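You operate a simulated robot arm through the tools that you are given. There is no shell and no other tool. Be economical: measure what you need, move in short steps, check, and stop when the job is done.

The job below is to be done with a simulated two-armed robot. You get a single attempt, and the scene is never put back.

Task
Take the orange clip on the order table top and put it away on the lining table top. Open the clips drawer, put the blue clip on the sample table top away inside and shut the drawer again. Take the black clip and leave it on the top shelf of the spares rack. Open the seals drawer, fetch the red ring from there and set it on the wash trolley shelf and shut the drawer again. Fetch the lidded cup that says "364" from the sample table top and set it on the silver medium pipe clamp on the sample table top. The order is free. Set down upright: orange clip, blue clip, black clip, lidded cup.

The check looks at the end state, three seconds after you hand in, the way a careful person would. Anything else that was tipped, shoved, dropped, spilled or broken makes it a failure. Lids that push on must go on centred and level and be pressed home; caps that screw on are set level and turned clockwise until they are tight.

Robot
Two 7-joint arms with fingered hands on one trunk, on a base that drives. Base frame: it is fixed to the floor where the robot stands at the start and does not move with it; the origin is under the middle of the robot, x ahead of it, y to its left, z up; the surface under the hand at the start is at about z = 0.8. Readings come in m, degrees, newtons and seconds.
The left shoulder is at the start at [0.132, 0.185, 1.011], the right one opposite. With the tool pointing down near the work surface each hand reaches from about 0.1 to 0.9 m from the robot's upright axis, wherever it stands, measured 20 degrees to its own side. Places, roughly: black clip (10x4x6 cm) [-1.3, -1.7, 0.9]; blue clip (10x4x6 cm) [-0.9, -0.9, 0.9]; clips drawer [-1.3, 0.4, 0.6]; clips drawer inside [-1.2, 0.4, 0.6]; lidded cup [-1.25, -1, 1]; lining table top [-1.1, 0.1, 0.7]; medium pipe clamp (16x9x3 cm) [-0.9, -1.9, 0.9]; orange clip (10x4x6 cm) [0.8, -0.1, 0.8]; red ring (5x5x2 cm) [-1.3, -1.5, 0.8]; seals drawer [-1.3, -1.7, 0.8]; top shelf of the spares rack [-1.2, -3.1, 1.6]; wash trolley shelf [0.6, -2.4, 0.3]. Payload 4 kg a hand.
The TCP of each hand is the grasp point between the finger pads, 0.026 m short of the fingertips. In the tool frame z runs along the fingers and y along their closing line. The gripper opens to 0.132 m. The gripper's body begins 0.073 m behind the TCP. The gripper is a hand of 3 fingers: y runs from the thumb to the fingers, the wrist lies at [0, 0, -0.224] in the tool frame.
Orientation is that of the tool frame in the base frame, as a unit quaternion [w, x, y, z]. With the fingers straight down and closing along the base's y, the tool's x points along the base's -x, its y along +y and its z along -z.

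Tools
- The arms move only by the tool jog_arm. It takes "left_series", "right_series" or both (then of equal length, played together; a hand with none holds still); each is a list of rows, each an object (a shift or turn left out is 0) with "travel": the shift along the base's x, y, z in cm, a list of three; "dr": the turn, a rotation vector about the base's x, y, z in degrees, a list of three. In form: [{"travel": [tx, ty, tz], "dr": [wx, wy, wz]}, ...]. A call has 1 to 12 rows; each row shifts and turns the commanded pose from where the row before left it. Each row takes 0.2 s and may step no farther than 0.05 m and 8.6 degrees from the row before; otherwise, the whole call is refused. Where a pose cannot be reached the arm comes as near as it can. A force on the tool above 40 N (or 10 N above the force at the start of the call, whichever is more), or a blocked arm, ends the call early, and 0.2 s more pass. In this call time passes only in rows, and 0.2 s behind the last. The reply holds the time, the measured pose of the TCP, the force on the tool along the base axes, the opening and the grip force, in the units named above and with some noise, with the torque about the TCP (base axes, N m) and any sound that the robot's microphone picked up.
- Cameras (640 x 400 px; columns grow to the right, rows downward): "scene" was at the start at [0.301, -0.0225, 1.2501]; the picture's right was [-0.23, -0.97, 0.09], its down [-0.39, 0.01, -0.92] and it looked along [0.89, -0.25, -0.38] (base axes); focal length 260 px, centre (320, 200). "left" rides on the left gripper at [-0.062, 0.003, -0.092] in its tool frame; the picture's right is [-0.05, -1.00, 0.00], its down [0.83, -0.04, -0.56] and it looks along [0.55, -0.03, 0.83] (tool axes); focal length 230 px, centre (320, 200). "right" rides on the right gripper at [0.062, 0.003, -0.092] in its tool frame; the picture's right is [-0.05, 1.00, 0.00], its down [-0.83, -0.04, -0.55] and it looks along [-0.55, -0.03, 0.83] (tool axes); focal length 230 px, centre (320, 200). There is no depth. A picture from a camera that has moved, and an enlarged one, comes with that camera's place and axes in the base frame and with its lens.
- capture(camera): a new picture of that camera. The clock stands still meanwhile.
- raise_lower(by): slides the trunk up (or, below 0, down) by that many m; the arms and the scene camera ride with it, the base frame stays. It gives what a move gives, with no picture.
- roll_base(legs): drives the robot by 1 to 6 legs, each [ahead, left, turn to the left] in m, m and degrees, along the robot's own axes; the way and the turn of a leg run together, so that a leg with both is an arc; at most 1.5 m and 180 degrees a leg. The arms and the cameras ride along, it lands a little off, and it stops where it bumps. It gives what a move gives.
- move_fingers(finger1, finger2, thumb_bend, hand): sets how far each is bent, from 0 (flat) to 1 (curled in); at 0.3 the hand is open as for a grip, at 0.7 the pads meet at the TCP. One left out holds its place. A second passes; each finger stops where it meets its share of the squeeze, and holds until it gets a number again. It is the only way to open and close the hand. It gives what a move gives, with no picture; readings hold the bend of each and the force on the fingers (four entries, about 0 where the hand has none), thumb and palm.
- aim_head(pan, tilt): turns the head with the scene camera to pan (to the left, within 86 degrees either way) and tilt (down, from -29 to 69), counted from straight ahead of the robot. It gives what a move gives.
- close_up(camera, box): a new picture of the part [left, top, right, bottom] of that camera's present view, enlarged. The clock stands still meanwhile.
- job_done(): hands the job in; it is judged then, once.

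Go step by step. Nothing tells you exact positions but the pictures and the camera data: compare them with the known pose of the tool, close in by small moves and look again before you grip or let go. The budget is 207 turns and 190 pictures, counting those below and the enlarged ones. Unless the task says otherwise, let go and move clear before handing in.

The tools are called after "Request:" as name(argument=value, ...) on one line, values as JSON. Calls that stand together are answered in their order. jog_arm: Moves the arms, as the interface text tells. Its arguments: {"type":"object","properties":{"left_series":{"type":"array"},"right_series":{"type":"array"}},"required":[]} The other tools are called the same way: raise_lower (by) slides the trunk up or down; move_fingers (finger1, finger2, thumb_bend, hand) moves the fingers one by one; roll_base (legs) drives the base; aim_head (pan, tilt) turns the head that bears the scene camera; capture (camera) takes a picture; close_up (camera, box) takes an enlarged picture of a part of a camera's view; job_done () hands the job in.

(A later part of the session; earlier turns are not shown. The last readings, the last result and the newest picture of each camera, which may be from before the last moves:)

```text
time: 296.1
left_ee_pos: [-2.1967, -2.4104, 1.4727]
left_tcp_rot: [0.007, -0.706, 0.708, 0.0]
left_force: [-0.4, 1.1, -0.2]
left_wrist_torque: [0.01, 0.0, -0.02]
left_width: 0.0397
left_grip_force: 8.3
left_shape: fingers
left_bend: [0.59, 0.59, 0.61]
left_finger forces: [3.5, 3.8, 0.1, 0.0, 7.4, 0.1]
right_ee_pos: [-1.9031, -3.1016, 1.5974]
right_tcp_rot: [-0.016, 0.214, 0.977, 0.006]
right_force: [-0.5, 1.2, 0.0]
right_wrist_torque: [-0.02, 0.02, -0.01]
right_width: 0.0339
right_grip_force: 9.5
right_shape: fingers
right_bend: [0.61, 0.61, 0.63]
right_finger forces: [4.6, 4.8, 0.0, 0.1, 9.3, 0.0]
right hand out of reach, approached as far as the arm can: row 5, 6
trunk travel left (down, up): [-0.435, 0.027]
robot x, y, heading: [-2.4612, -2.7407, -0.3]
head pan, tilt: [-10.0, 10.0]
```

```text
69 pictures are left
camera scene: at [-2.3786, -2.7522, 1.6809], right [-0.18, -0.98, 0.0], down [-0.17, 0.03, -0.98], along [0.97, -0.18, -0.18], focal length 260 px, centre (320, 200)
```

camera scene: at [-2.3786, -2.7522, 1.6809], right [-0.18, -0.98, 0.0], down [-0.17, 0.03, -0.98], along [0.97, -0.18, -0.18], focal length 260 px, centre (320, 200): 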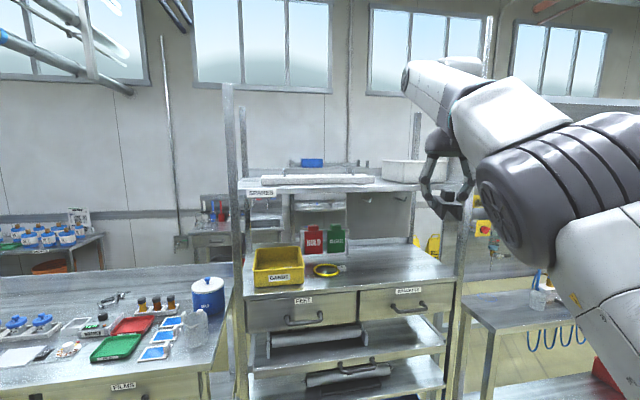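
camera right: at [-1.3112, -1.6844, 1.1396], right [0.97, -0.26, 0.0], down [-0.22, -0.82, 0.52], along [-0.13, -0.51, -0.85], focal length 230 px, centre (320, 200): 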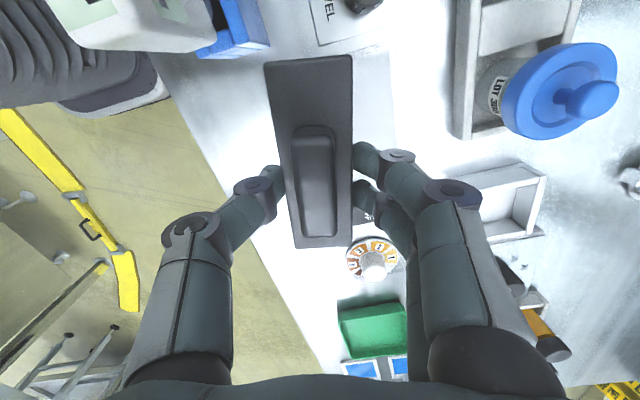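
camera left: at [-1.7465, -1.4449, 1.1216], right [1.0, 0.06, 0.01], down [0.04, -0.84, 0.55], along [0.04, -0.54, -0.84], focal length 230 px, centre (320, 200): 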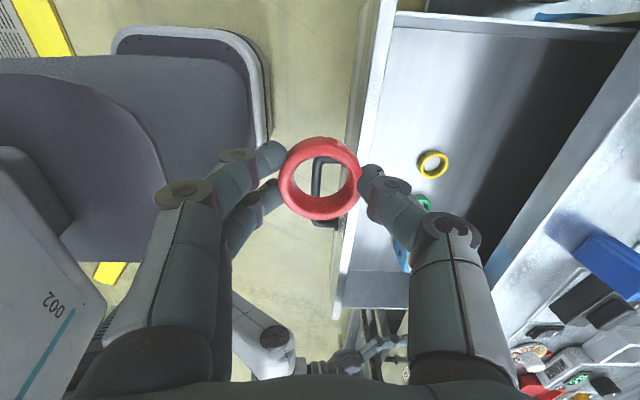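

The shelf edge label triangulates to x ≈ -1.447, z ≈ 1.54, so the shelf surface is about 1.56. Straighten the hand's yaw, raise the trunk fully and move closer for a look with the hand camera.

Request:
raise_lower(by=0.025)

Request:
jog_arm(right_series=[{"travel": [-2, 1, 0.5], "dr": [0, 0, 8.2]}, {"travel": [-2, 1, 0.5], "dr": [0, 0, 8.2]}, {"travel": [-2, 1, 0.5], "dr": [0, 0, 8.2]}, {"travel": [-1, 0, 1]}])

Request:
roll_base(legs=[[0.28, 0.15, 0.3]])

Request:
capture(camera="right")

Request:
capture(camera="scene")

```text
time: 296.8
left_ee_pos: [-2.1992, -2.4124, 1.4982]
left_tcp_rot: [0.008, -0.706, 0.708, -0.001]
left_force: [0.2, -0.2, -0.7]
left_wrist_torque: [0.0, -0.01, 0.05]
left_width: 0.0397
left_grip_force: 7.4
left_shape: fingers
left_bend: [0.59, 0.59, 0.61]
left_finger forces: [3.6, 3.9, 0.1, 0.1, 7.4, 0.1]
right_ee_pos: [-1.9037, -3.1063, 1.6207]
right_tcp_rot: [-0.017, 0.215, 0.977, 0.008]
right_force: [0.1, -0.6, 0.7]
right_wrist_torque: [-0.03, -0.02, 0.01]
right_width: 0.0345
right_grip_force: 9.7
right_shape: fingers
right_bend: [0.61, 0.61, 0.63]
right_finger forces: [4.6, 4.7, 0.0, 0.0, 9.3, 0.0]
trunk travel left (down, up): [-0.46, 0.002]
robot x, y, heading: [-2.4614, -2.7387, -0.2]
head pan, tilt: [-10.0, 10.0]
```

```text
time: 297.8
left_ee_pos: [-2.1986, -2.414, 1.4978]
left_tcp_rot: [0.01, -0.706, 0.708, -0.001]
left_force: [-0.5, 0.3, -0.9]
left_wrist_torque: [0.02, -0.02, -0.03]
left_width: 0.0396
left_grip_force: 7.6
left_shape: fingers
left_bend: [0.59, 0.59, 0.61]
left_finger forces: [3.5, 3.8, 0.1, 0.0, 7.4, 0.0]
right_ee_pos: [-1.9744, -3.0769, 1.6447]
right_tcp_rot: [-0.019, 0.002, 1.0, 0.005]
right_force: [0.1, -0.1, -0.5]
right_wrist_torque: [0.01, -0.02, -0.02]
right_width: 0.0342
right_grip_force: 9.5
right_shape: fingers
right_bend: [0.61, 0.61, 0.63]
right_finger forces: [4.6, 4.8, 0.0, 0.0, 9.3, 0.1]
trunk travel left (down, up): [-0.46, 0.002]
robot x, y, heading: [-2.4629, -2.7385, -0.1]
head pan, tilt: [-10.0, 10.0]
```

```text
time: 299.9
left_ee_pos: [-1.9232, -2.2629, 1.498]
left_tcp_rot: [0.01, -0.707, 0.707, -0.001]
left_force: [0.1, -0.3, 0.1]
left_wrist_torque: [0.0, -0.03, 0.0]
left_width: 0.0397
left_grip_force: 7.5
left_shape: fingers
left_bend: [0.59, 0.59, 0.61]
left_finger forces: [3.4, 3.7, 0.0, 0.1, 7.4, 0.0]
right_ee_pos: [-1.6985, -2.9258, 1.6457]
right_tcp_rot: [-0.018, 0.002, 1.0, 0.004]
right_force: [-0.2, -1.6, -0.9]
right_wrist_torque: [0.02, 0.0, 0.02]
right_width: 0.0339
right_grip_force: 9.5
right_shape: fingers
right_bend: [0.61, 0.61, 0.63]
right_finger forces: [4.6, 4.7, 0.0, 0.0, 9.3, 0.0]
trunk travel left (down, up): [-0.46, 0.002]
robot x, y, heading: [-2.1855, -2.5887, -0.1]
head pan, tilt: [-10.0, 10.0]
```

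```text
68 pictures are left
camera right: at [-1.7569, -2.925, 1.7413], right [0.06, 1.0, 0.01], down [0.85, -0.05, 0.52], along [0.52, -0.02, -0.85], focal length 230 px, centre (320, 200)
```

right: 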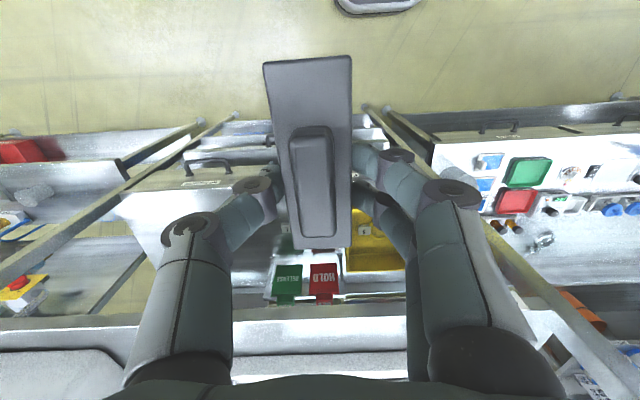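

```text
67 pictures are left
camera scene: at [-2.1048, -2.6054, 1.7054], right [-0.18, -0.98, 0.0], down [-0.17, 0.03, -0.99], along [0.97, -0.17, -0.17], focal length 260 px, centre (320, 200)
```

scene: 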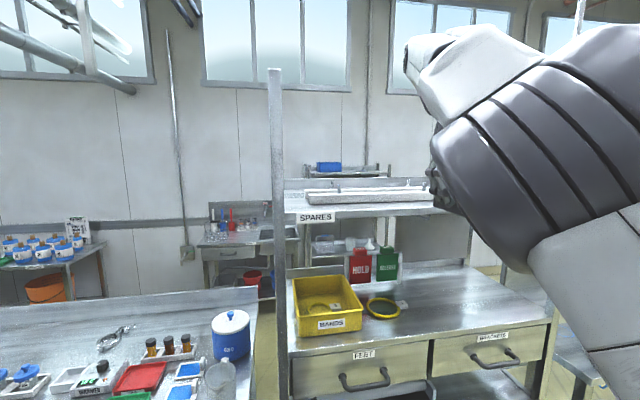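

The shelf has a long tray-like box behind a free strip about 9 cm deep at the front edge. The clip should lie along y there, so try turning the hand the other way by +90°.

Request:
jog_arm(right_series=[{"dr": [0, 0, 8.2]}, {"dr": [0, 0, 8.2]}, {"dr": [0, 0, 8.2]}, {"dr": [0, 0, 8.2]}, {"dr": [0, 0, 8.2]}, {"dr": [0, 0, 8.2]}, {"dr": [0, 0, 8.2]}, {"dr": [0, 0, 8.2]}, {"dr": [0, 0, 8.2]}, {"dr": [0, 0, 8.2]}, {"dr": [0, 0, 8]}])

Request:
capture(camera="right")

```text
time: 302.3
left_ee_pos: [-1.9196, -2.2611, 1.4966]
left_tcp_rot: [0.009, -0.706, 0.708, -0.001]
left_force: [-0.3, 0.1, 0.5]
left_wrist_torque: [0.02, 0.02, 0.0]
left_width: 0.0398
left_grip_force: 7.3
left_shape: fingers
left_bend: [0.59, 0.59, 0.61]
left_finger forces: [3.5, 3.7, 0.0, 0.0, 7.4, 0.0]
right_ee_pos: [-1.6946, -2.924, 1.6452]
right_tcp_rot: [-0.019, -0.539, 0.842, -0.007]
right_force: [0.1, 0.4, -0.1]
right_wrist_torque: [-0.03, 0.01, -0.03]
right_width: 0.0342
right_grip_force: 9.5
right_shape: fingers
right_bend: [0.61, 0.61, 0.63]
right_finger forces: [4.6, 4.8, 0.0, 0.1, 9.4, 0.0]
right hand out of reach, approached as far as the arm can: row 9, 10, 11
trunk travel left (down, up): [-0.46, 0.002]
robot x, y, heading: [-2.1872, -2.5878, -0.2]
head pan, tilt: [-10.0, 10.0]
```

```text
66 pictures are left
camera right: at [-1.7214, -2.9763, 1.741], right [-0.89, 0.47, 0.01], down [0.4, 0.75, 0.52], along [0.24, 0.46, -0.85], focal length 230 px, centre (320, 200)
```

right: 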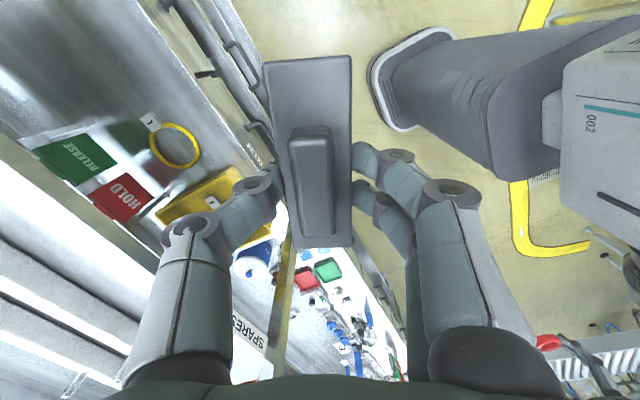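

The arm gives +65°; the base can supply the remaining 25°. Turn the base left 25° and look again.

Request:
roll_base(legs=[[0, 0, 25]])

Request:
capture(camera="right")

Request:
aim_head(pan=-45, tilt=12)

Request:
capture(camera="scene")

```text
time: 304.0
left_ee_pos: [-2.0824, -2.1812, 1.4969]
left_tcp_rot: [-0.009, 0.842, -0.539, -0.002]
left_force: [1.0, 0.1, -0.7]
left_wrist_torque: [0.01, 0.02, 0.0]
left_width: 0.0396
left_grip_force: 7.4
left_shape: fingers
left_bend: [0.59, 0.59, 0.61]
left_finger forces: [3.5, 3.7, 0.0, 0.0, 7.3, 0.0]
right_ee_pos: [-1.5983, -2.6863, 1.644]
right_tcp_rot: [0.017, 0.708, -0.706, 0.011]
right_force: [-0.2, -0.4, 0.8]
right_wrist_torque: [0.01, -0.02, 0.0]
right_width: 0.0339
right_grip_force: 9.2
right_shape: fingers
right_bend: [0.61, 0.61, 0.63]
right_finger forces: [4.7, 4.7, 0.0, 0.1, 9.4, 0.0]
trunk travel left (down, up): [-0.46, 0.002]
robot x, y, heading: [-2.1843, -2.5869, 24.7]
head pan, tilt: [-10.0, 10.0]
```

```text
65 pictures are left
camera right: at [-1.6006, -2.746, 1.7407], right [-1.0, 0.05, 0.01], down [0.05, 0.85, 0.52], along [0.02, 0.52, -0.85], focal length 230 px, centre (320, 200)
```

right: 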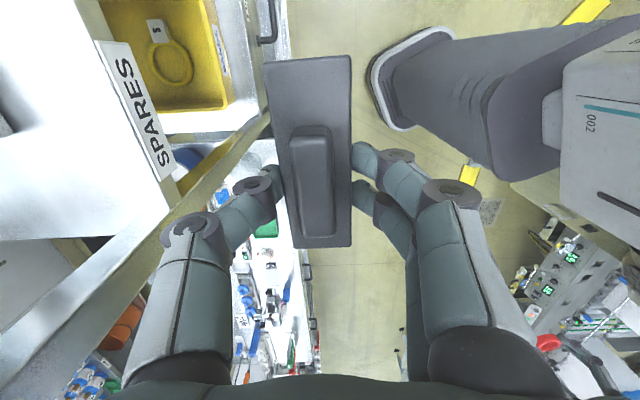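

```text
time: 305.0
left_ee_pos: [-2.0826, -2.1794, 1.4978]
left_tcp_rot: [-0.009, 0.842, -0.539, 0.0]
left_force: [0.3, 0.0, -0.3]
left_wrist_torque: [0.01, -0.01, -0.04]
left_width: 0.0397
left_grip_force: 7.3
left_shape: fingers
left_bend: [0.59, 0.59, 0.61]
left_finger forces: [3.6, 3.7, 0.0, 0.0, 7.3, 0.1]
right_ee_pos: [-1.5987, -2.6854, 1.6448]
right_tcp_rot: [0.016, 0.708, -0.706, 0.011]
right_force: [0.1, 0.0, -0.9]
right_wrist_torque: [0.01, -0.03, 0.01]
right_width: 0.0341
right_grip_force: 9.4
right_shape: fingers
right_bend: [0.61, 0.61, 0.63]
right_finger forces: [4.6, 4.9, 0.0, 0.0, 9.4, 0.0]
trunk travel left (down, up): [-0.46, 0.002]
robot x, y, heading: [-2.184, -2.583, 24.7]
head pan, tilt: [-45.0, 12.0]
```

```text
64 pictures are left
camera scene: at [-2.1049, -2.6233, 1.702], right [-0.34, -0.94, 0.0], down [-0.2, 0.07, -0.98], along [0.92, -0.34, -0.21], focal length 260 px, centre (320, 200)
```

scene: 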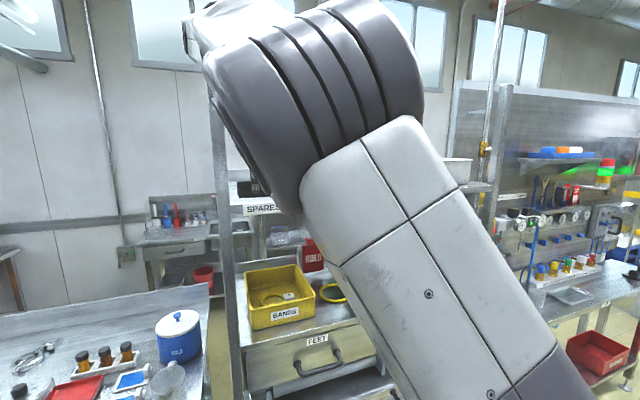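

The front-left post must be avoided; I'll shift along -y first, then toward the shelf, and look again.

Request:
roll_base(legs=[[-0.092, -0.2, 0], [0.118, -0.054, 0]])

Request:
capture(camera="right")

```text
time: 307.6
left_ee_pos: [-1.9591, -2.4004, 1.4978]
left_tcp_rot: [-0.01, 0.842, -0.54, 0.001]
left_force: [-0.6, -0.4, -0.3]
left_wrist_torque: [0.01, -0.05, 0.0]
left_width: 0.0396
left_grip_force: 7.5
left_shape: fingers
left_bend: [0.59, 0.59, 0.61]
left_finger forces: [3.4, 3.7, 0.0, 0.1, 7.2, 0.0]
right_ee_pos: [-1.4769, -2.9063, 1.6462]
right_tcp_rot: [0.014, 0.707, -0.707, 0.012]
right_force: [-0.4, -0.6, -0.4]
right_wrist_torque: [0.01, -0.03, 0.02]
right_width: 0.034
right_grip_force: 9.1
right_shape: fingers
right_bend: [0.61, 0.61, 0.63]
right_finger forces: [4.6, 4.7, 0.0, 0.1, 9.4, 0.0]
trunk travel left (down, up): [-0.46, 0.002]
robot x, y, heading: [-2.0518, -2.8039, 24.6]
head pan, tilt: [-45.0, 12.0]
```

```text
63 pictures are left
camera right: at [-1.48, -2.9664, 1.7434], right [-1.0, 0.05, 0.0], down [0.04, 0.85, 0.52], along [0.02, 0.52, -0.85], focal length 230 px, centre (320, 200)
```

right: 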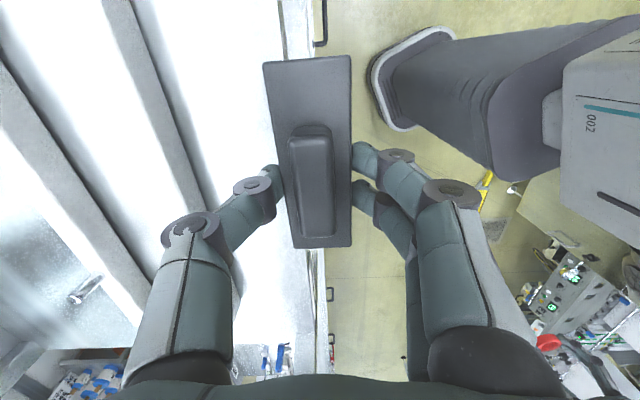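

The free strip is x ≈ -1.46…-1.38. Move 5 cm in so the clip is centred at x ≈ -1.424.

Request:
roll_base(legs=[[0.048, -0.022, 0]])

Request:
jog_arm(right_series=[{"travel": [0, 0, -1]}, {"travel": [0, 0, -1]}])

Request:
capture(camera="right")

```text
time: 308.5
left_ee_pos: [-1.9145, -2.3989, 1.4988]
left_tcp_rot: [-0.012, 0.842, -0.539, 0.004]
left_force: [-1.2, -0.1, -0.5]
left_wrist_torque: [-0.01, -0.1, -0.01]
left_width: 0.0395
left_grip_force: 7.6
left_shape: fingers
left_bend: [0.59, 0.59, 0.61]
left_finger forces: [3.4, 3.7, 0.0, 0.0, 7.3, 0.0]
right_ee_pos: [-1.4335, -2.9061, 1.6519]
right_tcp_rot: [0.012, 0.708, -0.706, 0.016]
right_force: [-1.1, 0.7, -1.0]
right_wrist_torque: [0.01, -0.1, -0.02]
right_width: 0.0339
right_grip_force: 9.2
right_shape: fingers
right_bend: [0.61, 0.61, 0.63]
right_finger forces: [4.6, 4.8, 0.1, 0.1, 9.3, 0.0]
trunk travel left (down, up): [-0.46, 0.002]
robot x, y, heading: [-2.0059, -2.8037, 24.6]
head pan, tilt: [-45.0, 12.0]
```

```text
time: 309.1
left_ee_pos: [-1.9068, -2.3996, 1.498]
left_tcp_rot: [-0.009, 0.842, -0.539, 0.001]
left_force: [-0.5, 0.2, 0.3]
left_wrist_torque: [0.03, -0.03, 0.0]
left_width: 0.0397
left_grip_force: 7.3
left_shape: fingers
left_bend: [0.59, 0.59, 0.61]
left_finger forces: [3.5, 3.7, 0.1, 0.0, 7.3, 0.0]
right_ee_pos: [-1.4214, -2.9012, 1.6314]
right_tcp_rot: [-0.014, -0.705, 0.709, -0.012]
right_force: [-0.6, -0.3, 0.3]
right_wrist_torque: [-0.01, -0.01, -0.03]
right_width: 0.034
right_grip_force: 9.3
right_shape: fingers
right_bend: [0.61, 0.61, 0.63]
right_finger forces: [4.6, 4.8, 0.1, 0.0, 9.3, 0.0]
right hand out of reach, approached as far as the arm can: row 2
trunk travel left (down, up): [-0.46, 0.002]
robot x, y, heading: [-2.0037, -2.8066, 24.7]
head pan, tilt: [-45.0, 12.0]
```

```text
62 pictures are left
camera right: at [-1.4253, -2.9599, 1.7274], right [-1.0, 0.06, 0.0], down [0.05, 0.85, 0.52], along [0.03, 0.52, -0.85], focal length 230 px, centre (320, 200)
```

right: 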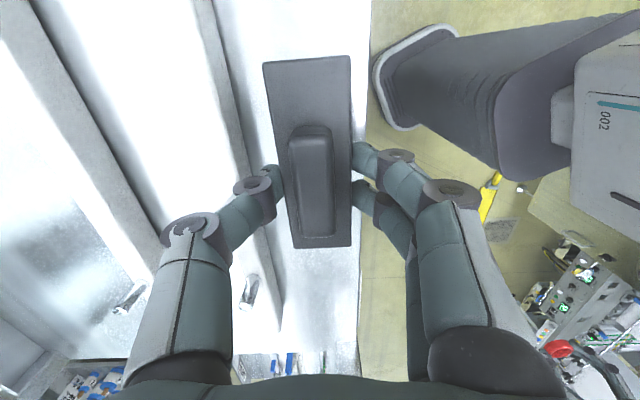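

Clip is over the strip with margin each side. Lower with the trunk toward contact (≈1.60).

Request:
raise_lower(by=-0.025)

Request:
raise_lower(by=-0.006)

Request:
capture(camera="right")

```text
time: 309.8
left_ee_pos: [-1.9025, -2.3983, 1.4722]
left_tcp_rot: [-0.008, 0.842, -0.54, -0.001]
left_force: [0.2, 0.3, 1.0]
left_wrist_torque: [0.01, 0.03, -0.04]
left_width: 0.0396
left_grip_force: 6.8
left_shape: fingers
left_bend: [0.59, 0.59, 0.61]
left_finger forces: [3.5, 3.7, 0.1, 0.0, 7.4, 0.0]
right_ee_pos: [-1.4177, -2.8983, 1.6057]
right_tcp_rot: [-0.016, -0.705, 0.709, -0.012]
right_force: [-1.0, 0.8, 0.4]
right_wrist_torque: [0.01, -0.05, -0.01]
right_width: 0.0342
right_grip_force: 9.5
right_shape: fingers
right_bend: [0.61, 0.61, 0.63]
right_finger forces: [4.7, 4.9, 0.0, 0.0, 9.5, 0.1]
trunk travel left (down, up): [-0.435, 0.027]
robot x, y, heading: [-2.002, -2.8068, 24.5]
head pan, tilt: [-45.0, 12.0]
```

```text
time: 310.4
left_ee_pos: [-1.9015, -2.3979, 1.4672]
left_tcp_rot: [-0.009, 0.842, -0.54, -0.001]
left_force: [0.1, -0.8, 0.1]
left_wrist_torque: [0.01, -0.02, -0.01]
left_width: 0.0395
left_grip_force: 7.2
left_shape: fingers
left_bend: [0.59, 0.59, 0.61]
left_finger forces: [3.5, 3.6, 0.1, 0.0, 7.3, 0.1]
right_ee_pos: [-1.4169, -2.8997, 1.5999]
right_tcp_rot: [-0.016, -0.705, 0.708, -0.011]
right_force: [1.5, -0.6, 5.6]
right_wrist_torque: [0.01, -0.11, 0.0]
right_width: 0.0342
right_grip_force: 10.0
right_shape: fingers
right_bend: [0.62, 0.62, 0.64]
right_finger forces: [4.6, 4.7, 0.0, 0.0, 11.1, 0.1]
trunk travel left (down, up): [-0.429, 0.033]
robot x, y, heading: [-2.0028, -2.8073, 24.7]
head pan, tilt: [-45.0, 12.0]
```

```text
61 pictures are left
camera right: at [-1.421, -2.9589, 1.696], right [-1.0, 0.06, 0.0], down [0.05, 0.85, 0.52], along [0.03, 0.52, -0.85], focal length 230 px, centre (320, 200)
```

right: 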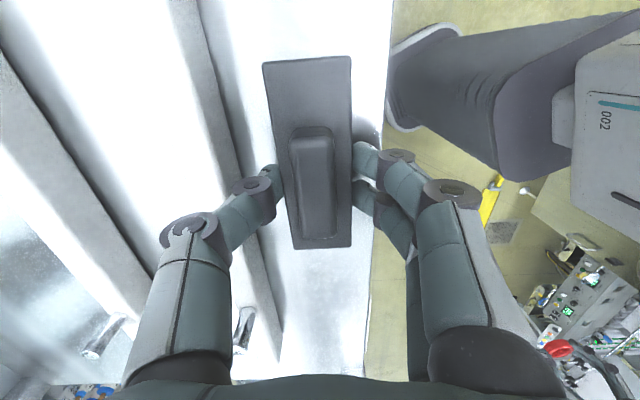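

Contact; the clip stands fully on the shelf. Release gradually.

Request:
move_fingers(hand="right", finger1=0.58, finger2=0.58, thumb_bend=0.6)

Request:
raise_lower(by=0.008)

Request:
move_fingers(hand="right", finger1=0.53, finger2=0.53, thumb_bend=0.57)

Request:
capture(camera="right")

```text
time: 311.4
left_ee_pos: [-1.8997, -2.398, 1.4653]
left_tcp_rot: [-0.007, 0.842, -0.539, -0.001]
left_force: [0.6, -0.8, 0.3]
left_wrist_torque: [0.02, 0.01, 0.01]
left_width: 0.0396
left_grip_force: 7.4
left_shape: fingers
left_bend: [0.59, 0.59, 0.61]
left_finger forces: [3.5, 3.7, 0.0, 0.0, 7.3, 0.0]
right_ee_pos: [-1.4154, -2.9001, 1.6004]
right_tcp_rot: [-0.016, -0.705, 0.709, -0.011]
right_force: [0.3, -0.9, -0.2]
right_wrist_torque: [0.03, -0.01, 0.03]
right_width: 0.0395
right_grip_force: 0.0
right_shape: fingers
right_bend: [0.57, 0.57, 0.6]
right_finger forces: [0.0, 0.0, 0.0, 0.0, 0.1, 0.0]
trunk travel left (down, up): [-0.429, 0.033]
robot x, y, heading: [-2.0041, -2.8054, 24.6]
head pan, tilt: [-45.0, 12.0]
```

```text
time: 311.9
left_ee_pos: [-1.9031, -2.3984, 1.4746]
left_tcp_rot: [-0.008, 0.842, -0.539, -0.001]
left_force: [0.4, -0.1, 0.3]
left_wrist_torque: [-0.01, 0.0, 0.01]
left_width: 0.0396
left_grip_force: 7.3
left_shape: fingers
left_bend: [0.59, 0.59, 0.61]
left_finger forces: [3.5, 3.7, 0.0, 0.0, 7.3, 0.0]
right_ee_pos: [-1.4159, -2.9002, 1.6071]
right_tcp_rot: [-0.016, -0.705, 0.709, -0.01]
right_force: [-0.6, 0.1, 0.2]
right_wrist_torque: [0.03, 0.03, -0.02]
right_width: 0.0396
right_grip_force: 0.1
right_shape: fingers
right_bend: [0.57, 0.57, 0.6]
right_finger forces: [0.0, 0.1, 0.0, 0.0, 0.1, 0.0]
trunk travel left (down, up): [-0.437, 0.025]
robot x, y, heading: [-2.0032, -2.8046, 24.4]
head pan, tilt: [-45.0, 12.0]
```

```text
time: 312.9
left_ee_pos: [-1.9016, -2.3979, 1.4747]
left_tcp_rot: [-0.007, 0.842, -0.539, -0.001]
left_force: [-1.0, 0.3, 1.1]
left_wrist_torque: [0.01, -0.03, 0.02]
left_width: 0.0396
left_grip_force: 7.4
left_shape: fingers
left_bend: [0.59, 0.59, 0.61]
left_finger forces: [3.5, 3.7, 0.1, 0.0, 7.2, 0.0]
right_ee_pos: [-1.4153, -2.8992, 1.6067]
right_tcp_rot: [-0.015, -0.705, 0.709, -0.011]
right_force: [0.1, 1.1, 0.3]
right_wrist_torque: [0.02, -0.01, -0.03]
right_width: 0.052
right_grip_force: 0.0
right_shape: fingers
right_bend: [0.53, 0.53, 0.56]
right_finger forces: [0.0, 0.0, 0.0, 0.1, 0.1, 0.0]
trunk travel left (down, up): [-0.437, 0.025]
robot x, y, heading: [-2.0039, -2.8061, 24.7]
head pan, tilt: [-45.0, 12.0]
```

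```text
60 pictures are left
camera right: at [-1.4195, -2.9588, 1.703], right [-1.0, 0.06, 0.01], down [0.05, 0.85, 0.52], along [0.03, 0.52, -0.85], focal length 230 px, centre (320, 200)
```

right: 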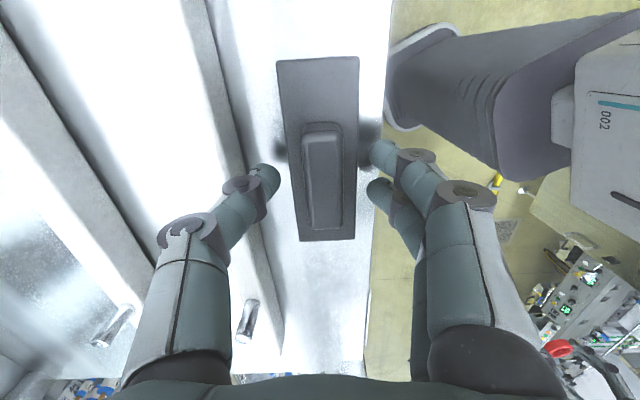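

Released. Raise as far as possible before leaving.

Request:
raise_lower(by=0.025)

Request:
jog_arm(right_series=[{"travel": [0, 0, 1]}, {"travel": [0, 0, 1]}, {"travel": [0, 0, 1]}])

Request:
capture(camera="right")

```text
time: 313.6
left_ee_pos: [-1.9024, -2.3989, 1.4982]
left_tcp_rot: [-0.009, 0.842, -0.539, 0.0]
left_force: [0.0, 0.1, -0.3]
left_wrist_torque: [-0.03, 0.03, -0.01]
left_width: 0.0399
left_grip_force: 7.5
left_shape: fingers
left_bend: [0.59, 0.59, 0.61]
left_finger forces: [3.5, 3.6, 0.0, 0.1, 7.3, 0.0]
right_ee_pos: [-1.4168, -2.9001, 1.6315]
right_tcp_rot: [-0.015, -0.705, 0.709, -0.011]
right_force: [0.1, 0.2, 0.6]
right_wrist_torque: [-0.01, -0.04, 0.0]
right_width: 0.0522
right_grip_force: 0.0
right_shape: fingers
right_bend: [0.53, 0.53, 0.56]
right_finger forces: [0.0, 0.0, 0.0, 0.0, 0.0, 0.0]
trunk travel left (down, up): [-0.462, 0.0]
robot x, y, heading: [-2.0058, -2.8047, 24.5]
head pan, tilt: [-45.0, 12.0]
```

```text
time: 314.4
left_ee_pos: [-1.9028, -2.3986, 1.499]
left_tcp_rot: [-0.009, 0.842, -0.539, -0.001]
left_force: [0.2, 0.6, 0.1]
left_wrist_torque: [0.01, 0.02, 0.01]
left_width: 0.0396
left_grip_force: 6.8
left_shape: fingers
left_bend: [0.59, 0.59, 0.61]
left_finger forces: [3.5, 3.7, 0.2, 0.0, 7.2, 0.0]
right_ee_pos: [-1.4149, -2.8997, 1.661]
right_tcp_rot: [-0.018, -0.705, 0.709, -0.01]
right_force: [-0.1, 0.3, -0.2]
right_wrist_torque: [0.06, 0.01, 0.0]
right_width: 0.0523
right_grip_force: 0.1
right_shape: fingers
right_bend: [0.53, 0.53, 0.56]
right_finger forces: [0.0, 0.0, 0.1, 0.0, 0.1, 0.1]
trunk travel left (down, up): [-0.462, 0.0]
robot x, y, heading: [-2.0036, -2.8031, 24.5]
head pan, tilt: [-45.0, 12.0]
```

```text
59 pictures are left
camera right: at [-1.419, -2.9589, 1.7573], right [-1.0, 0.06, 0.01], down [0.05, 0.85, 0.52], along [0.03, 0.52, -0.85], focal length 230 px, centre (320, 200)
```

right: 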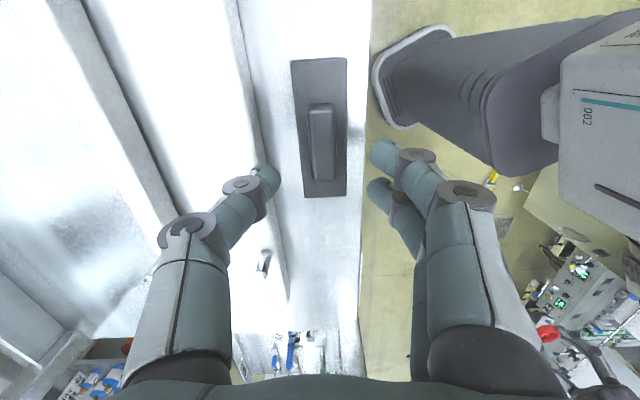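

Request:
jog_arm(right_series=[{"travel": [0, 0, 1.5]}, {"travel": [0, 0, 1.5]}, {"travel": [0, 0, 1.5]}])

```text
time: 315.2
left_ee_pos: [-1.9021, -2.3976, 1.499]
left_tcp_rot: [-0.009, 0.842, -0.539, 0.0]
left_force: [0.2, 0.6, 0.3]
left_wrist_torque: [-0.01, 0.0, -0.03]
left_width: 0.04
left_grip_force: 7.3
left_shape: fingers
left_bend: [0.59, 0.59, 0.61]
left_finger forces: [3.4, 3.7, 0.1, 0.0, 7.3, 0.1]
right_ee_pos: [-1.4269, -2.9052, 1.6826]
right_tcp_rot: [-0.014, -0.705, 0.709, -0.012]
right_force: [0.4, -0.2, -0.4]
right_wrist_torque: [0.01, 0.01, -0.01]
right_width: 0.052
right_grip_force: 0.1
right_shape: fingers
right_bend: [0.53, 0.53, 0.56]
right_finger forces: [0.0, 0.1, 0.1, 0.0, 0.0, 0.0]
right hand out of reach, approached as far as the arm can: row 2, 3
trunk travel left (down, up): [-0.462, 0.0]
robot x, y, heading: [-2.0027, -2.8071, 24.7]
head pan, tilt: [-45.0, 12.0]
```

High enough to clear the knob. Back away from the rack, straighten the base, and confirm the clip's state.

Request:
roll_base(legs=[[-0.27, 0.125, 0], [0, 0, -24.6]])

Request:
aim_head(pan=-15, tilt=8)

Request:
capture(camera="scene")

```text
time: 318.6
left_ee_pos: [-2.0461, -2.476, 1.4979]
left_tcp_rot: [-0.009, 0.709, -0.705, 0.001]
left_force: [-0.6, -0.5, 0.3]
left_wrist_torque: [-0.01, 0.01, 0.01]
left_width: 0.0394
left_grip_force: 7.5
left_shape: fingers
left_bend: [0.59, 0.59, 0.61]
left_finger forces: [3.5, 3.6, 0.0, 0.0, 7.2, 0.0]
right_ee_pos: [-1.8213, -3.1352, 1.6826]
right_tcp_rot: [-0.017, -0.539, 0.842, -0.009]
right_force: [0.1, 0.5, 0.8]
right_wrist_torque: [0.0, 0.0, 0.01]
right_width: 0.0521
right_grip_force: 0.0
right_shape: fingers
right_bend: [0.53, 0.53, 0.56]
right_finger forces: [0.0, 0.0, 0.0, 0.1, 0.0, 0.0]
trunk travel left (down, up): [-0.462, 0.0]
robot x, y, heading: [-2.3082, -2.8043, 0.4]
head pan, tilt: [-45.0, 12.0]
```

```text
time: 319.5
left_ee_pos: [-2.0472, -2.4765, 1.4989]
left_tcp_rot: [-0.009, 0.709, -0.705, 0.001]
left_force: [0.1, -0.3, -0.7]
left_wrist_torque: [-0.02, 0.03, 0.03]
left_width: 0.0395
left_grip_force: 7.2
left_shape: fingers
left_bend: [0.59, 0.59, 0.61]
left_finger forces: [3.6, 3.5, 0.0, 0.0, 7.3, 0.0]
right_ee_pos: [-1.8208, -3.1344, 1.6832]
right_tcp_rot: [-0.017, -0.54, 0.841, -0.01]
right_force: [0.4, 0.2, 0.3]
right_wrist_torque: [-0.01, 0.03, 0.0]
right_width: 0.0524
right_grip_force: 0.0
right_shape: fingers
right_bend: [0.53, 0.53, 0.56]
right_finger forces: [0.0, 0.0, 0.1, 0.0, 0.1, 0.0]
trunk travel left (down, up): [-0.462, 0.0]
robot x, y, heading: [-2.3094, -2.8039, 0.2]
head pan, tilt: [-15.0, 8.0]
```

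```text
58 pictures are left
camera scene: at [-2.2276, -2.829, 1.7099], right [-0.25, -0.97, 0.0], down [-0.13, 0.04, -0.99], along [0.96, -0.25, -0.14], focal length 260 px, centre (320, 200)
```

scene: 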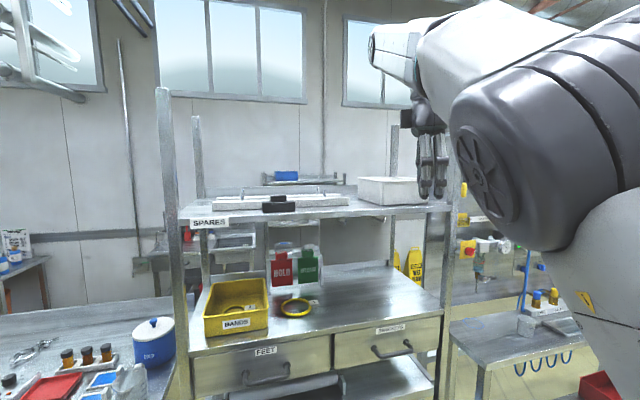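

The black clip stands on the spares rack top shelf. Now head back north along the aisle, pausing opposite the blue-lid cups to read the hidden label.

Request:
raise_lower(by=-0.15)

Request:
roll_base(legs=[[0.1, 0.2, 0], [0, 1.1, 0]])

Request:
aim_head(pan=-5, tilt=30)

Request:
capture(camera="scene")

```text
time: 321.2
left_ee_pos: [-2.023, -2.4776, 1.3313]
left_tcp_rot: [0.012, 0.709, -0.705, -0.019]
left_force: [-1.0, -0.8, 0.9]
left_wrist_torque: [0.03, 0.0, -0.05]
left_width: 0.0399
left_grip_force: 6.9
left_shape: fingers
left_bend: [0.59, 0.59, 0.61]
left_finger forces: [3.5, 3.6, 0.1, 0.1, 7.2, 0.0]
right_ee_pos: [-1.823, -3.1348, 1.5333]
right_tcp_rot: [-0.016, -0.539, 0.842, -0.01]
right_force: [0.0, -0.1, -1.0]
right_wrist_torque: [-0.02, 0.0, 0.01]
right_width: 0.0524
right_grip_force: 0.0
right_shape: fingers
right_bend: [0.53, 0.53, 0.56]
right_finger forces: [0.0, 0.0, 0.0, 0.0, 0.0, 0.1]
trunk travel left (down, up): [-0.312, 0.15]
robot x, y, heading: [-2.3078, -2.8074, 0.4]
head pan, tilt: [-15.0, 8.0]
```

```text
time: 328.3
left_ee_pos: [-1.911, -1.1581, 1.3319]
left_tcp_rot: [-0.011, -0.701, 0.713, 0.02]
left_force: [0.0, -0.7, -0.5]
left_wrist_torque: [0.01, 0.0, 0.0]
left_width: 0.0394
left_grip_force: 7.0
left_shape: fingers
left_bend: [0.59, 0.59, 0.61]
left_finger forces: [3.5, 3.7, 0.1, 0.1, 7.1, 0.1]
right_ee_pos: [-1.7255, -1.8199, 1.5313]
right_tcp_rot: [-0.017, -0.53, 0.848, -0.008]
right_force: [-0.7, 0.3, -0.7]
right_wrist_torque: [0.02, 0.04, -0.03]
right_width: 0.0522
right_grip_force: 0.0
right_shape: fingers
right_bend: [0.53, 0.53, 0.56]
right_finger forces: [0.1, 0.0, 0.1, 0.1, 0.1, 0.0]
trunk travel left (down, up): [-0.312, 0.15]
robot x, y, heading: [-2.2037, -1.4776, -1.1]
head pan, tilt: [-15.0, 8.0]
```

```text
time: 329.2
left_ee_pos: [-1.9113, -1.157, 1.3299]
left_tcp_rot: [-0.013, -0.701, 0.713, 0.02]
left_force: [0.9, -0.2, -0.3]
left_wrist_torque: [0.01, 0.01, -0.03]
left_width: 0.0396
left_grip_force: 7.1
left_shape: fingers
left_bend: [0.59, 0.59, 0.61]
left_finger forces: [3.5, 3.6, 0.1, 0.0, 7.3, 0.1]
right_ee_pos: [-1.7243, -1.82, 1.5326]
right_tcp_rot: [-0.017, -0.531, 0.847, -0.009]
right_force: [0.2, -0.4, 0.2]
right_wrist_torque: [0.02, -0.02, 0.01]
right_width: 0.0521
right_grip_force: 0.1
right_shape: fingers
right_bend: [0.53, 0.53, 0.56]
right_finger forces: [0.0, 0.1, 0.0, 0.0, 0.0, 0.0]
trunk travel left (down, up): [-0.312, 0.15]
robot x, y, heading: [-2.204, -1.4746, -0.8]
head pan, tilt: [-5.0, 30.0]
```

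```text
57 pictures are left
camera scene: at [-2.0886, -1.4884, 1.5168], right [-0.1, -0.99, 0.01], down [-0.55, 0.05, -0.84], along [0.83, -0.09, -0.55], focal length 260 px, centre (320, 200)
```

scene: 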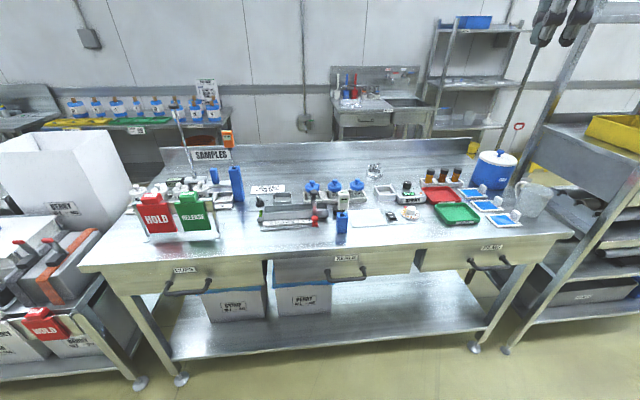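

Request:
close_up(camera="scene", box=[285, 165, 385, 235])

Request:
close_up(camera="scene", box=[120, 150, 260, 250])

```text
5.71 times, centred on (335, 200) of scene
camera zoom: at [-2.0886, -1.4884, 1.5168], right [-0.1, -0.99, 0.01], down [-0.55, 0.05, -0.84], along [0.83, -0.09, -0.55], focal length 1488 px, centre (234, 200)
```

zoom: 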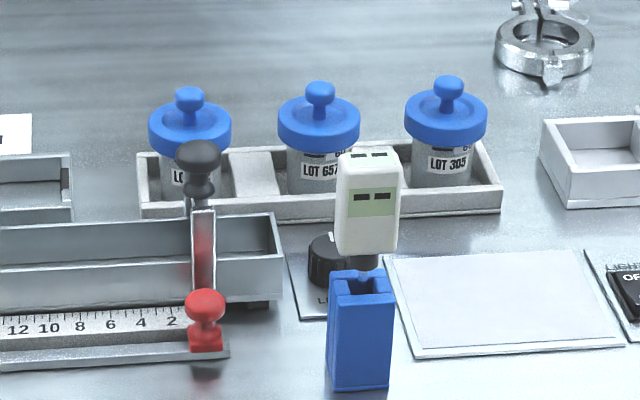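

```text
4.00 times, centred on (190, 200) of scene
camera zoom: at [-2.0886, -1.4884, 1.5168], right [-0.1, -0.99, 0.01], down [-0.55, 0.05, -0.84], along [0.83, -0.09, -0.55], focal length 1042 px, centre (840, 200)
```

zoom: 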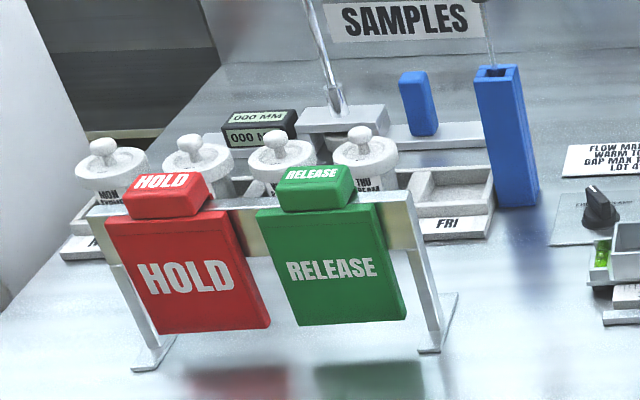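

The leftmost blue cup's label is behind a lever knob. Strafe a bit north and zoom again.

Request:
roll_base(legs=[[0, 0.4, 1]])

Request:
aim_head(pan=-20, tilt=30)

Request:
close_up(camera="scene", box=[290, 150, 430, 250])

```text
time: 331.7
left_ee_pos: [-1.9105, -0.7542, 1.3323]
left_tcp_rot: [-0.012, -0.704, 0.71, 0.021]
left_force: [0.2, -0.2, -0.2]
left_wrist_torque: [0.03, -0.02, -0.03]
left_width: 0.0397
left_grip_force: 7.1
left_shape: fingers
left_bend: [0.59, 0.59, 0.61]
left_finger forces: [3.5, 3.6, 0.0, 0.0, 7.2, 0.1]
right_ee_pos: [-1.7171, -1.4143, 1.5311]
right_tcp_rot: [-0.016, -0.534, 0.845, -0.007]
right_force: [-0.1, 0.8, 0.2]
right_wrist_torque: [0.02, 0.02, 0.01]
right_width: 0.0524
right_grip_force: 0.1
right_shape: fingers
right_bend: [0.53, 0.53, 0.56]
right_finger forces: [0.0, 0.0, 0.0, 0.0, 0.0, 0.0]
trunk travel left (down, up): [-0.312, 0.15]
robot x, y, heading: [-2.2007, -1.0756, -0.5]
head pan, tilt: [-5.0, 30.0]
```

```text
time: 332.4
left_ee_pos: [-1.9111, -0.7524, 1.331]
left_tcp_rot: [-0.012, -0.705, 0.709, 0.019]
left_force: [0.6, -0.3, -0.2]
left_wrist_torque: [-0.02, -0.01, 0.01]
left_width: 0.0398
left_grip_force: 7.3
left_shape: fingers
left_bend: [0.59, 0.59, 0.61]
left_finger forces: [3.5, 3.6, 0.0, 0.1, 7.2, 0.1]
right_ee_pos: [-1.7178, -1.4123, 1.5339]
right_tcp_rot: [-0.017, -0.534, 0.845, -0.009]
right_force: [-0.3, 0.2, 0.4]
right_wrist_torque: [0.02, -0.02, 0.0]
right_width: 0.0523
right_grip_force: 0.0
right_shape: fingers
right_bend: [0.53, 0.53, 0.56]
right_finger forces: [0.1, 0.0, 0.0, 0.0, 0.0, 0.0]
trunk travel left (down, up): [-0.312, 0.15]
robot x, y, heading: [-2.1974, -1.0753, -0.4]
head pan, tilt: [-20.0, 30.0]
```

```text
4.00 times, centred on (360, 200) of scene
camera zoom: at [-2.0892, -1.1079, 1.5171], right [-0.35, -0.94, 0.02], down [-0.52, 0.17, -0.84], along [0.78, -0.3, -0.55], focal length 1042 px, centre (160, 200)
```

zoom: 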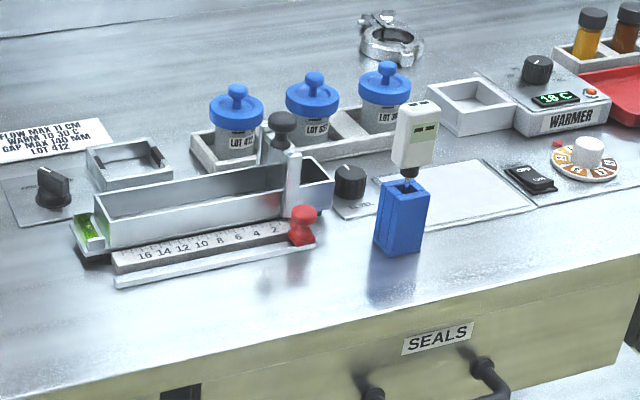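

The first reads LOT 412. Zoom harder on all labels, including the white cups.

Request:
close_up(camera="scene", box=[335, 160, 395, 195])

Request:
aim_head(pan=10, tilt=30)

Request:
capture(camera="scene")

```text
10.67 times, centred on (365, 178) of scene
camera zoom: at [-2.0892, -1.1079, 1.5171], right [-0.35, -0.94, 0.02], down [-0.52, 0.17, -0.84], along [0.78, -0.3, -0.55], focal length 2777 px, centre (-160, 440)
```

zoom: 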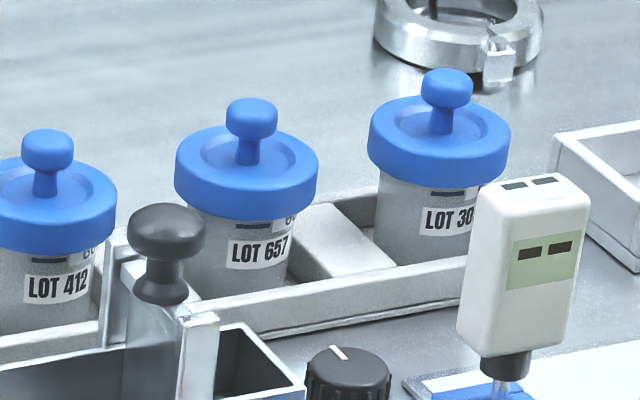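

```text
time: 333.4
left_ee_pos: [-1.9109, -0.7523, 1.3305]
left_tcp_rot: [-0.012, -0.705, 0.709, 0.02]
left_force: [0.9, -0.9, 0.3]
left_wrist_torque: [-0.05, -0.02, -0.03]
left_width: 0.0396
left_grip_force: 6.8
left_shape: fingers
left_bend: [0.59, 0.59, 0.61]
left_finger forces: [3.5, 3.7, 0.0, 0.0, 7.2, 0.0]
right_ee_pos: [-1.7169, -1.4135, 1.532]
right_tcp_rot: [-0.017, -0.534, 0.845, -0.008]
right_force: [-0.3, -0.3, 0.1]
right_wrist_torque: [-0.01, -0.01, -0.01]
right_width: 0.0524
right_grip_force: 0.1
right_shape: fingers
right_bend: [0.53, 0.53, 0.56]
right_finger forces: [0.0, 0.0, 0.0, 0.0, 0.1, 0.1]
trunk travel left (down, up): [-0.312, 0.15]
robot x, y, heading: [-2.1976, -1.0752, -0.2]
head pan, tilt: [10.0, 30.0]
```

```text
52 pictures are left
camera scene: at [-2.0849, -1.0625, 1.5168], right [0.17, -0.99, -0.01], down [-0.54, -0.08, -0.84], along [0.82, 0.14, -0.55], focal length 260 px, centre (320, 200)
```

scene: 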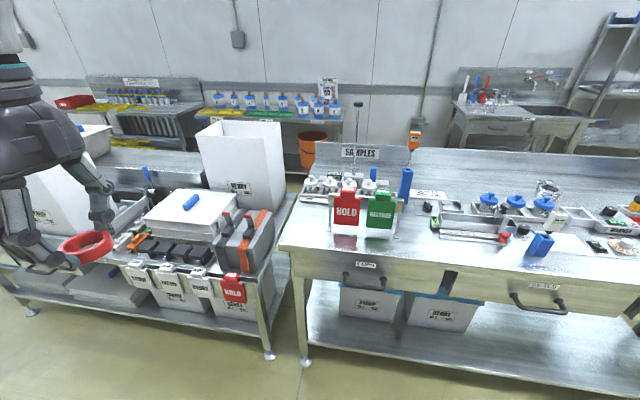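

None of the blue-lid cups says 364. Zooming hard on the white cups.

Request:
close_up(camera="scene", box=[296, 160, 396, 225])

Request:
close_up(camera="scene", box=[298, 168, 348, 203])

```text
6.15 times, centred on (346, 192) of scene
camera zoom: at [-2.0849, -1.0625, 1.5168], right [0.17, -0.99, -0.01], down [-0.54, -0.08, -0.84], along [0.82, 0.14, -0.55], focal length 1602 px, centre (160, 246)
```

zoom: 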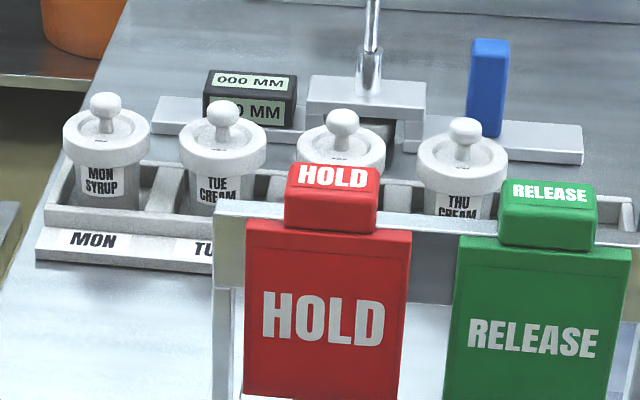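

```text
11.43 times, centred on (323, 186) of scene
camera zoom: at [-2.0849, -1.0625, 1.5168], right [0.17, -0.99, -0.01], down [-0.54, -0.08, -0.84], along [0.82, 0.14, -0.55], focal length 2976 px, centre (286, 366)
```

zoom: 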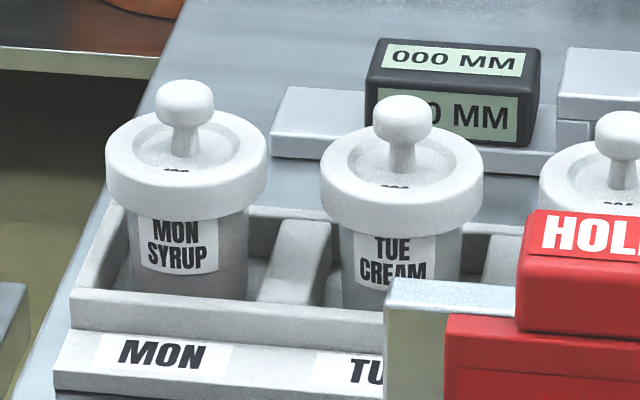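

The lids themselves carry small three-digit numbers, so I'll read them from above on the near side. Now drive back around the north end to the near aisle, facing +x.

Request:
roll_base(legs=[[0.1, 1.2, 0.3], [0, 1.5, 0], [0, 1.5, 0], [0, 0.45, 0]])

Request:
capture(camera="scene")

```text
time: 356.0
left_ee_pos: [-1.8189, 3.9176, 1.3316]
left_tcp_rot: [-0.01, -0.705, 0.709, 0.019]
left_force: [0.4, 0.1, -1.0]
left_wrist_torque: [0.02, -0.05, 0.0]
left_width: 0.0397
left_grip_force: 7.3
left_shape: fingers
left_bend: [0.59, 0.59, 0.61]
left_finger forces: [3.5, 3.6, 0.1, 0.0, 7.2, 0.0]
right_ee_pos: [-1.6243, 3.2561, 1.5312]
right_tcp_rot: [-0.017, -0.535, 0.844, -0.008]
right_force: [0.2, 0.9, -0.1]
right_wrist_torque: [0.0, 0.0, -0.03]
right_width: 0.0519
right_grip_force: 0.0
right_shape: fingers
right_bend: [0.53, 0.53, 0.56]
right_finger forces: [0.0, 0.0, 0.0, 0.0, 0.0, 0.0]
trunk travel left (down, up): [-0.312, 0.15]
robot x, y, heading: [-2.112, 3.5946, -0.0]
head pan, tilt: [10.0, 30.0]
```

```text
49 pictures are left
camera scene: at [-1.9923, 3.6069, 1.5168], right [0.17, -0.99, -0.01], down [-0.54, -0.08, -0.84], along [0.82, 0.15, -0.55], focal length 260 px, centre (320, 200)
```

scene: 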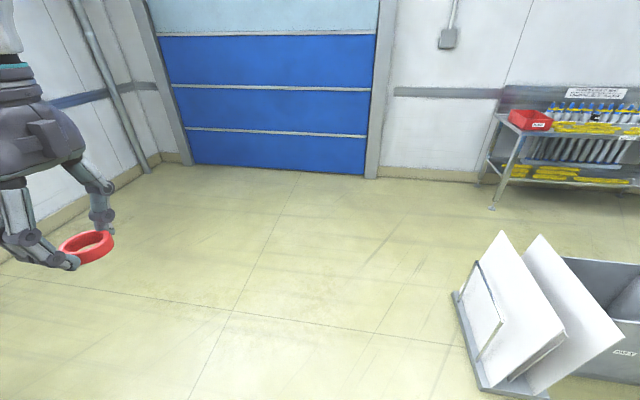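

Request:
roll_base(legs=[[1.2, 0, 0], [0.62, 0, 0], [0, -1.5, 0], [0, -1.5, 0], [0, -1.5, 0], [0, -0.9, 0]])

Request:
aim_head(pan=-25, tilt=40)

Request:
capture(camera="scene")

```text
time: 390.4
left_ee_pos: [-0.1248, -1.4886, 1.3306]
left_tcp_rot: [-0.012, -0.706, 0.707, 0.019]
left_force: [0.3, 0.1, 0.0]
left_wrist_torque: [0.0, -0.03, 0.02]
left_width: 0.0396
left_grip_force: 7.0
left_shape: fingers
left_bend: [0.59, 0.59, 0.61]
left_finger forces: [3.6, 3.5, 0.1, 0.1, 7.2, 0.1]
right_ee_pos: [0.0723, -2.1478, 1.5322]
right_tcp_rot: [-0.017, -0.537, 0.844, -0.009]
right_force: [0.5, 0.3, -0.1]
right_wrist_torque: [0.0, -0.02, 0.0]
right_width: 0.0522
right_grip_force: 0.0
right_shape: fingers
right_bend: [0.53, 0.53, 0.56]
right_finger forces: [0.1, 0.0, 0.1, 0.1, 0.0, 0.1]
trunk travel left (down, up): [-0.312, 0.15]
robot x, y, heading: [-0.4074, -1.8157, -0.2]
head pan, tilt: [10.0, 30.0]
```

```text
time: 391.4
left_ee_pos: [-0.1245, -1.4893, 1.3303]
left_tcp_rot: [-0.012, -0.706, 0.708, 0.019]
left_force: [0.3, -0.2, 0.1]
left_wrist_torque: [0.0, -0.01, 0.01]
left_width: 0.0396
left_grip_force: 6.6
left_shape: fingers
left_bend: [0.59, 0.59, 0.61]
left_finger forces: [3.4, 3.6, 0.0, 0.0, 7.2, 0.0]
right_ee_pos: [0.0729, -2.1492, 1.5328]
right_tcp_rot: [-0.017, -0.537, 0.843, -0.009]
right_force: [-0.2, -0.7, -0.9]
right_wrist_torque: [0.03, 0.01, 0.03]
right_width: 0.0524
right_grip_force: 0.0
right_shape: fingers
right_bend: [0.53, 0.53, 0.56]
right_finger forces: [0.1, 0.1, 0.0, 0.0, 0.0, 0.0]
trunk travel left (down, up): [-0.312, 0.15]
robot x, y, heading: [-0.4132, -1.8179, 0.0]
head pan, tilt: [-25.0, 40.0]
```

```text
48 pictures are left
camera scene: at [-0.3098, -1.8507, 1.5022], right [-0.42, -0.91, 0.03], down [-0.63, 0.27, -0.73], along [0.65, -0.32, -0.68], focal length 260 px, centre (320, 200)
```

scene: 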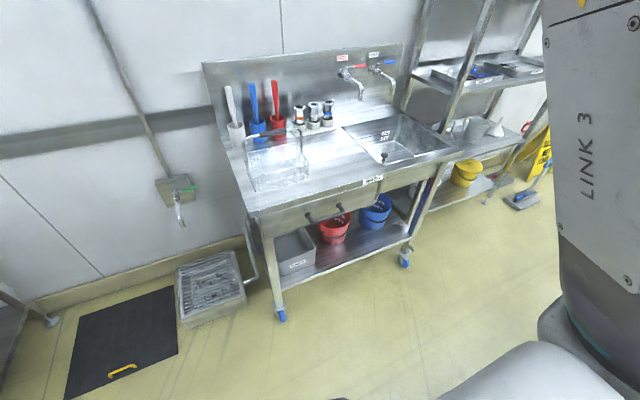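

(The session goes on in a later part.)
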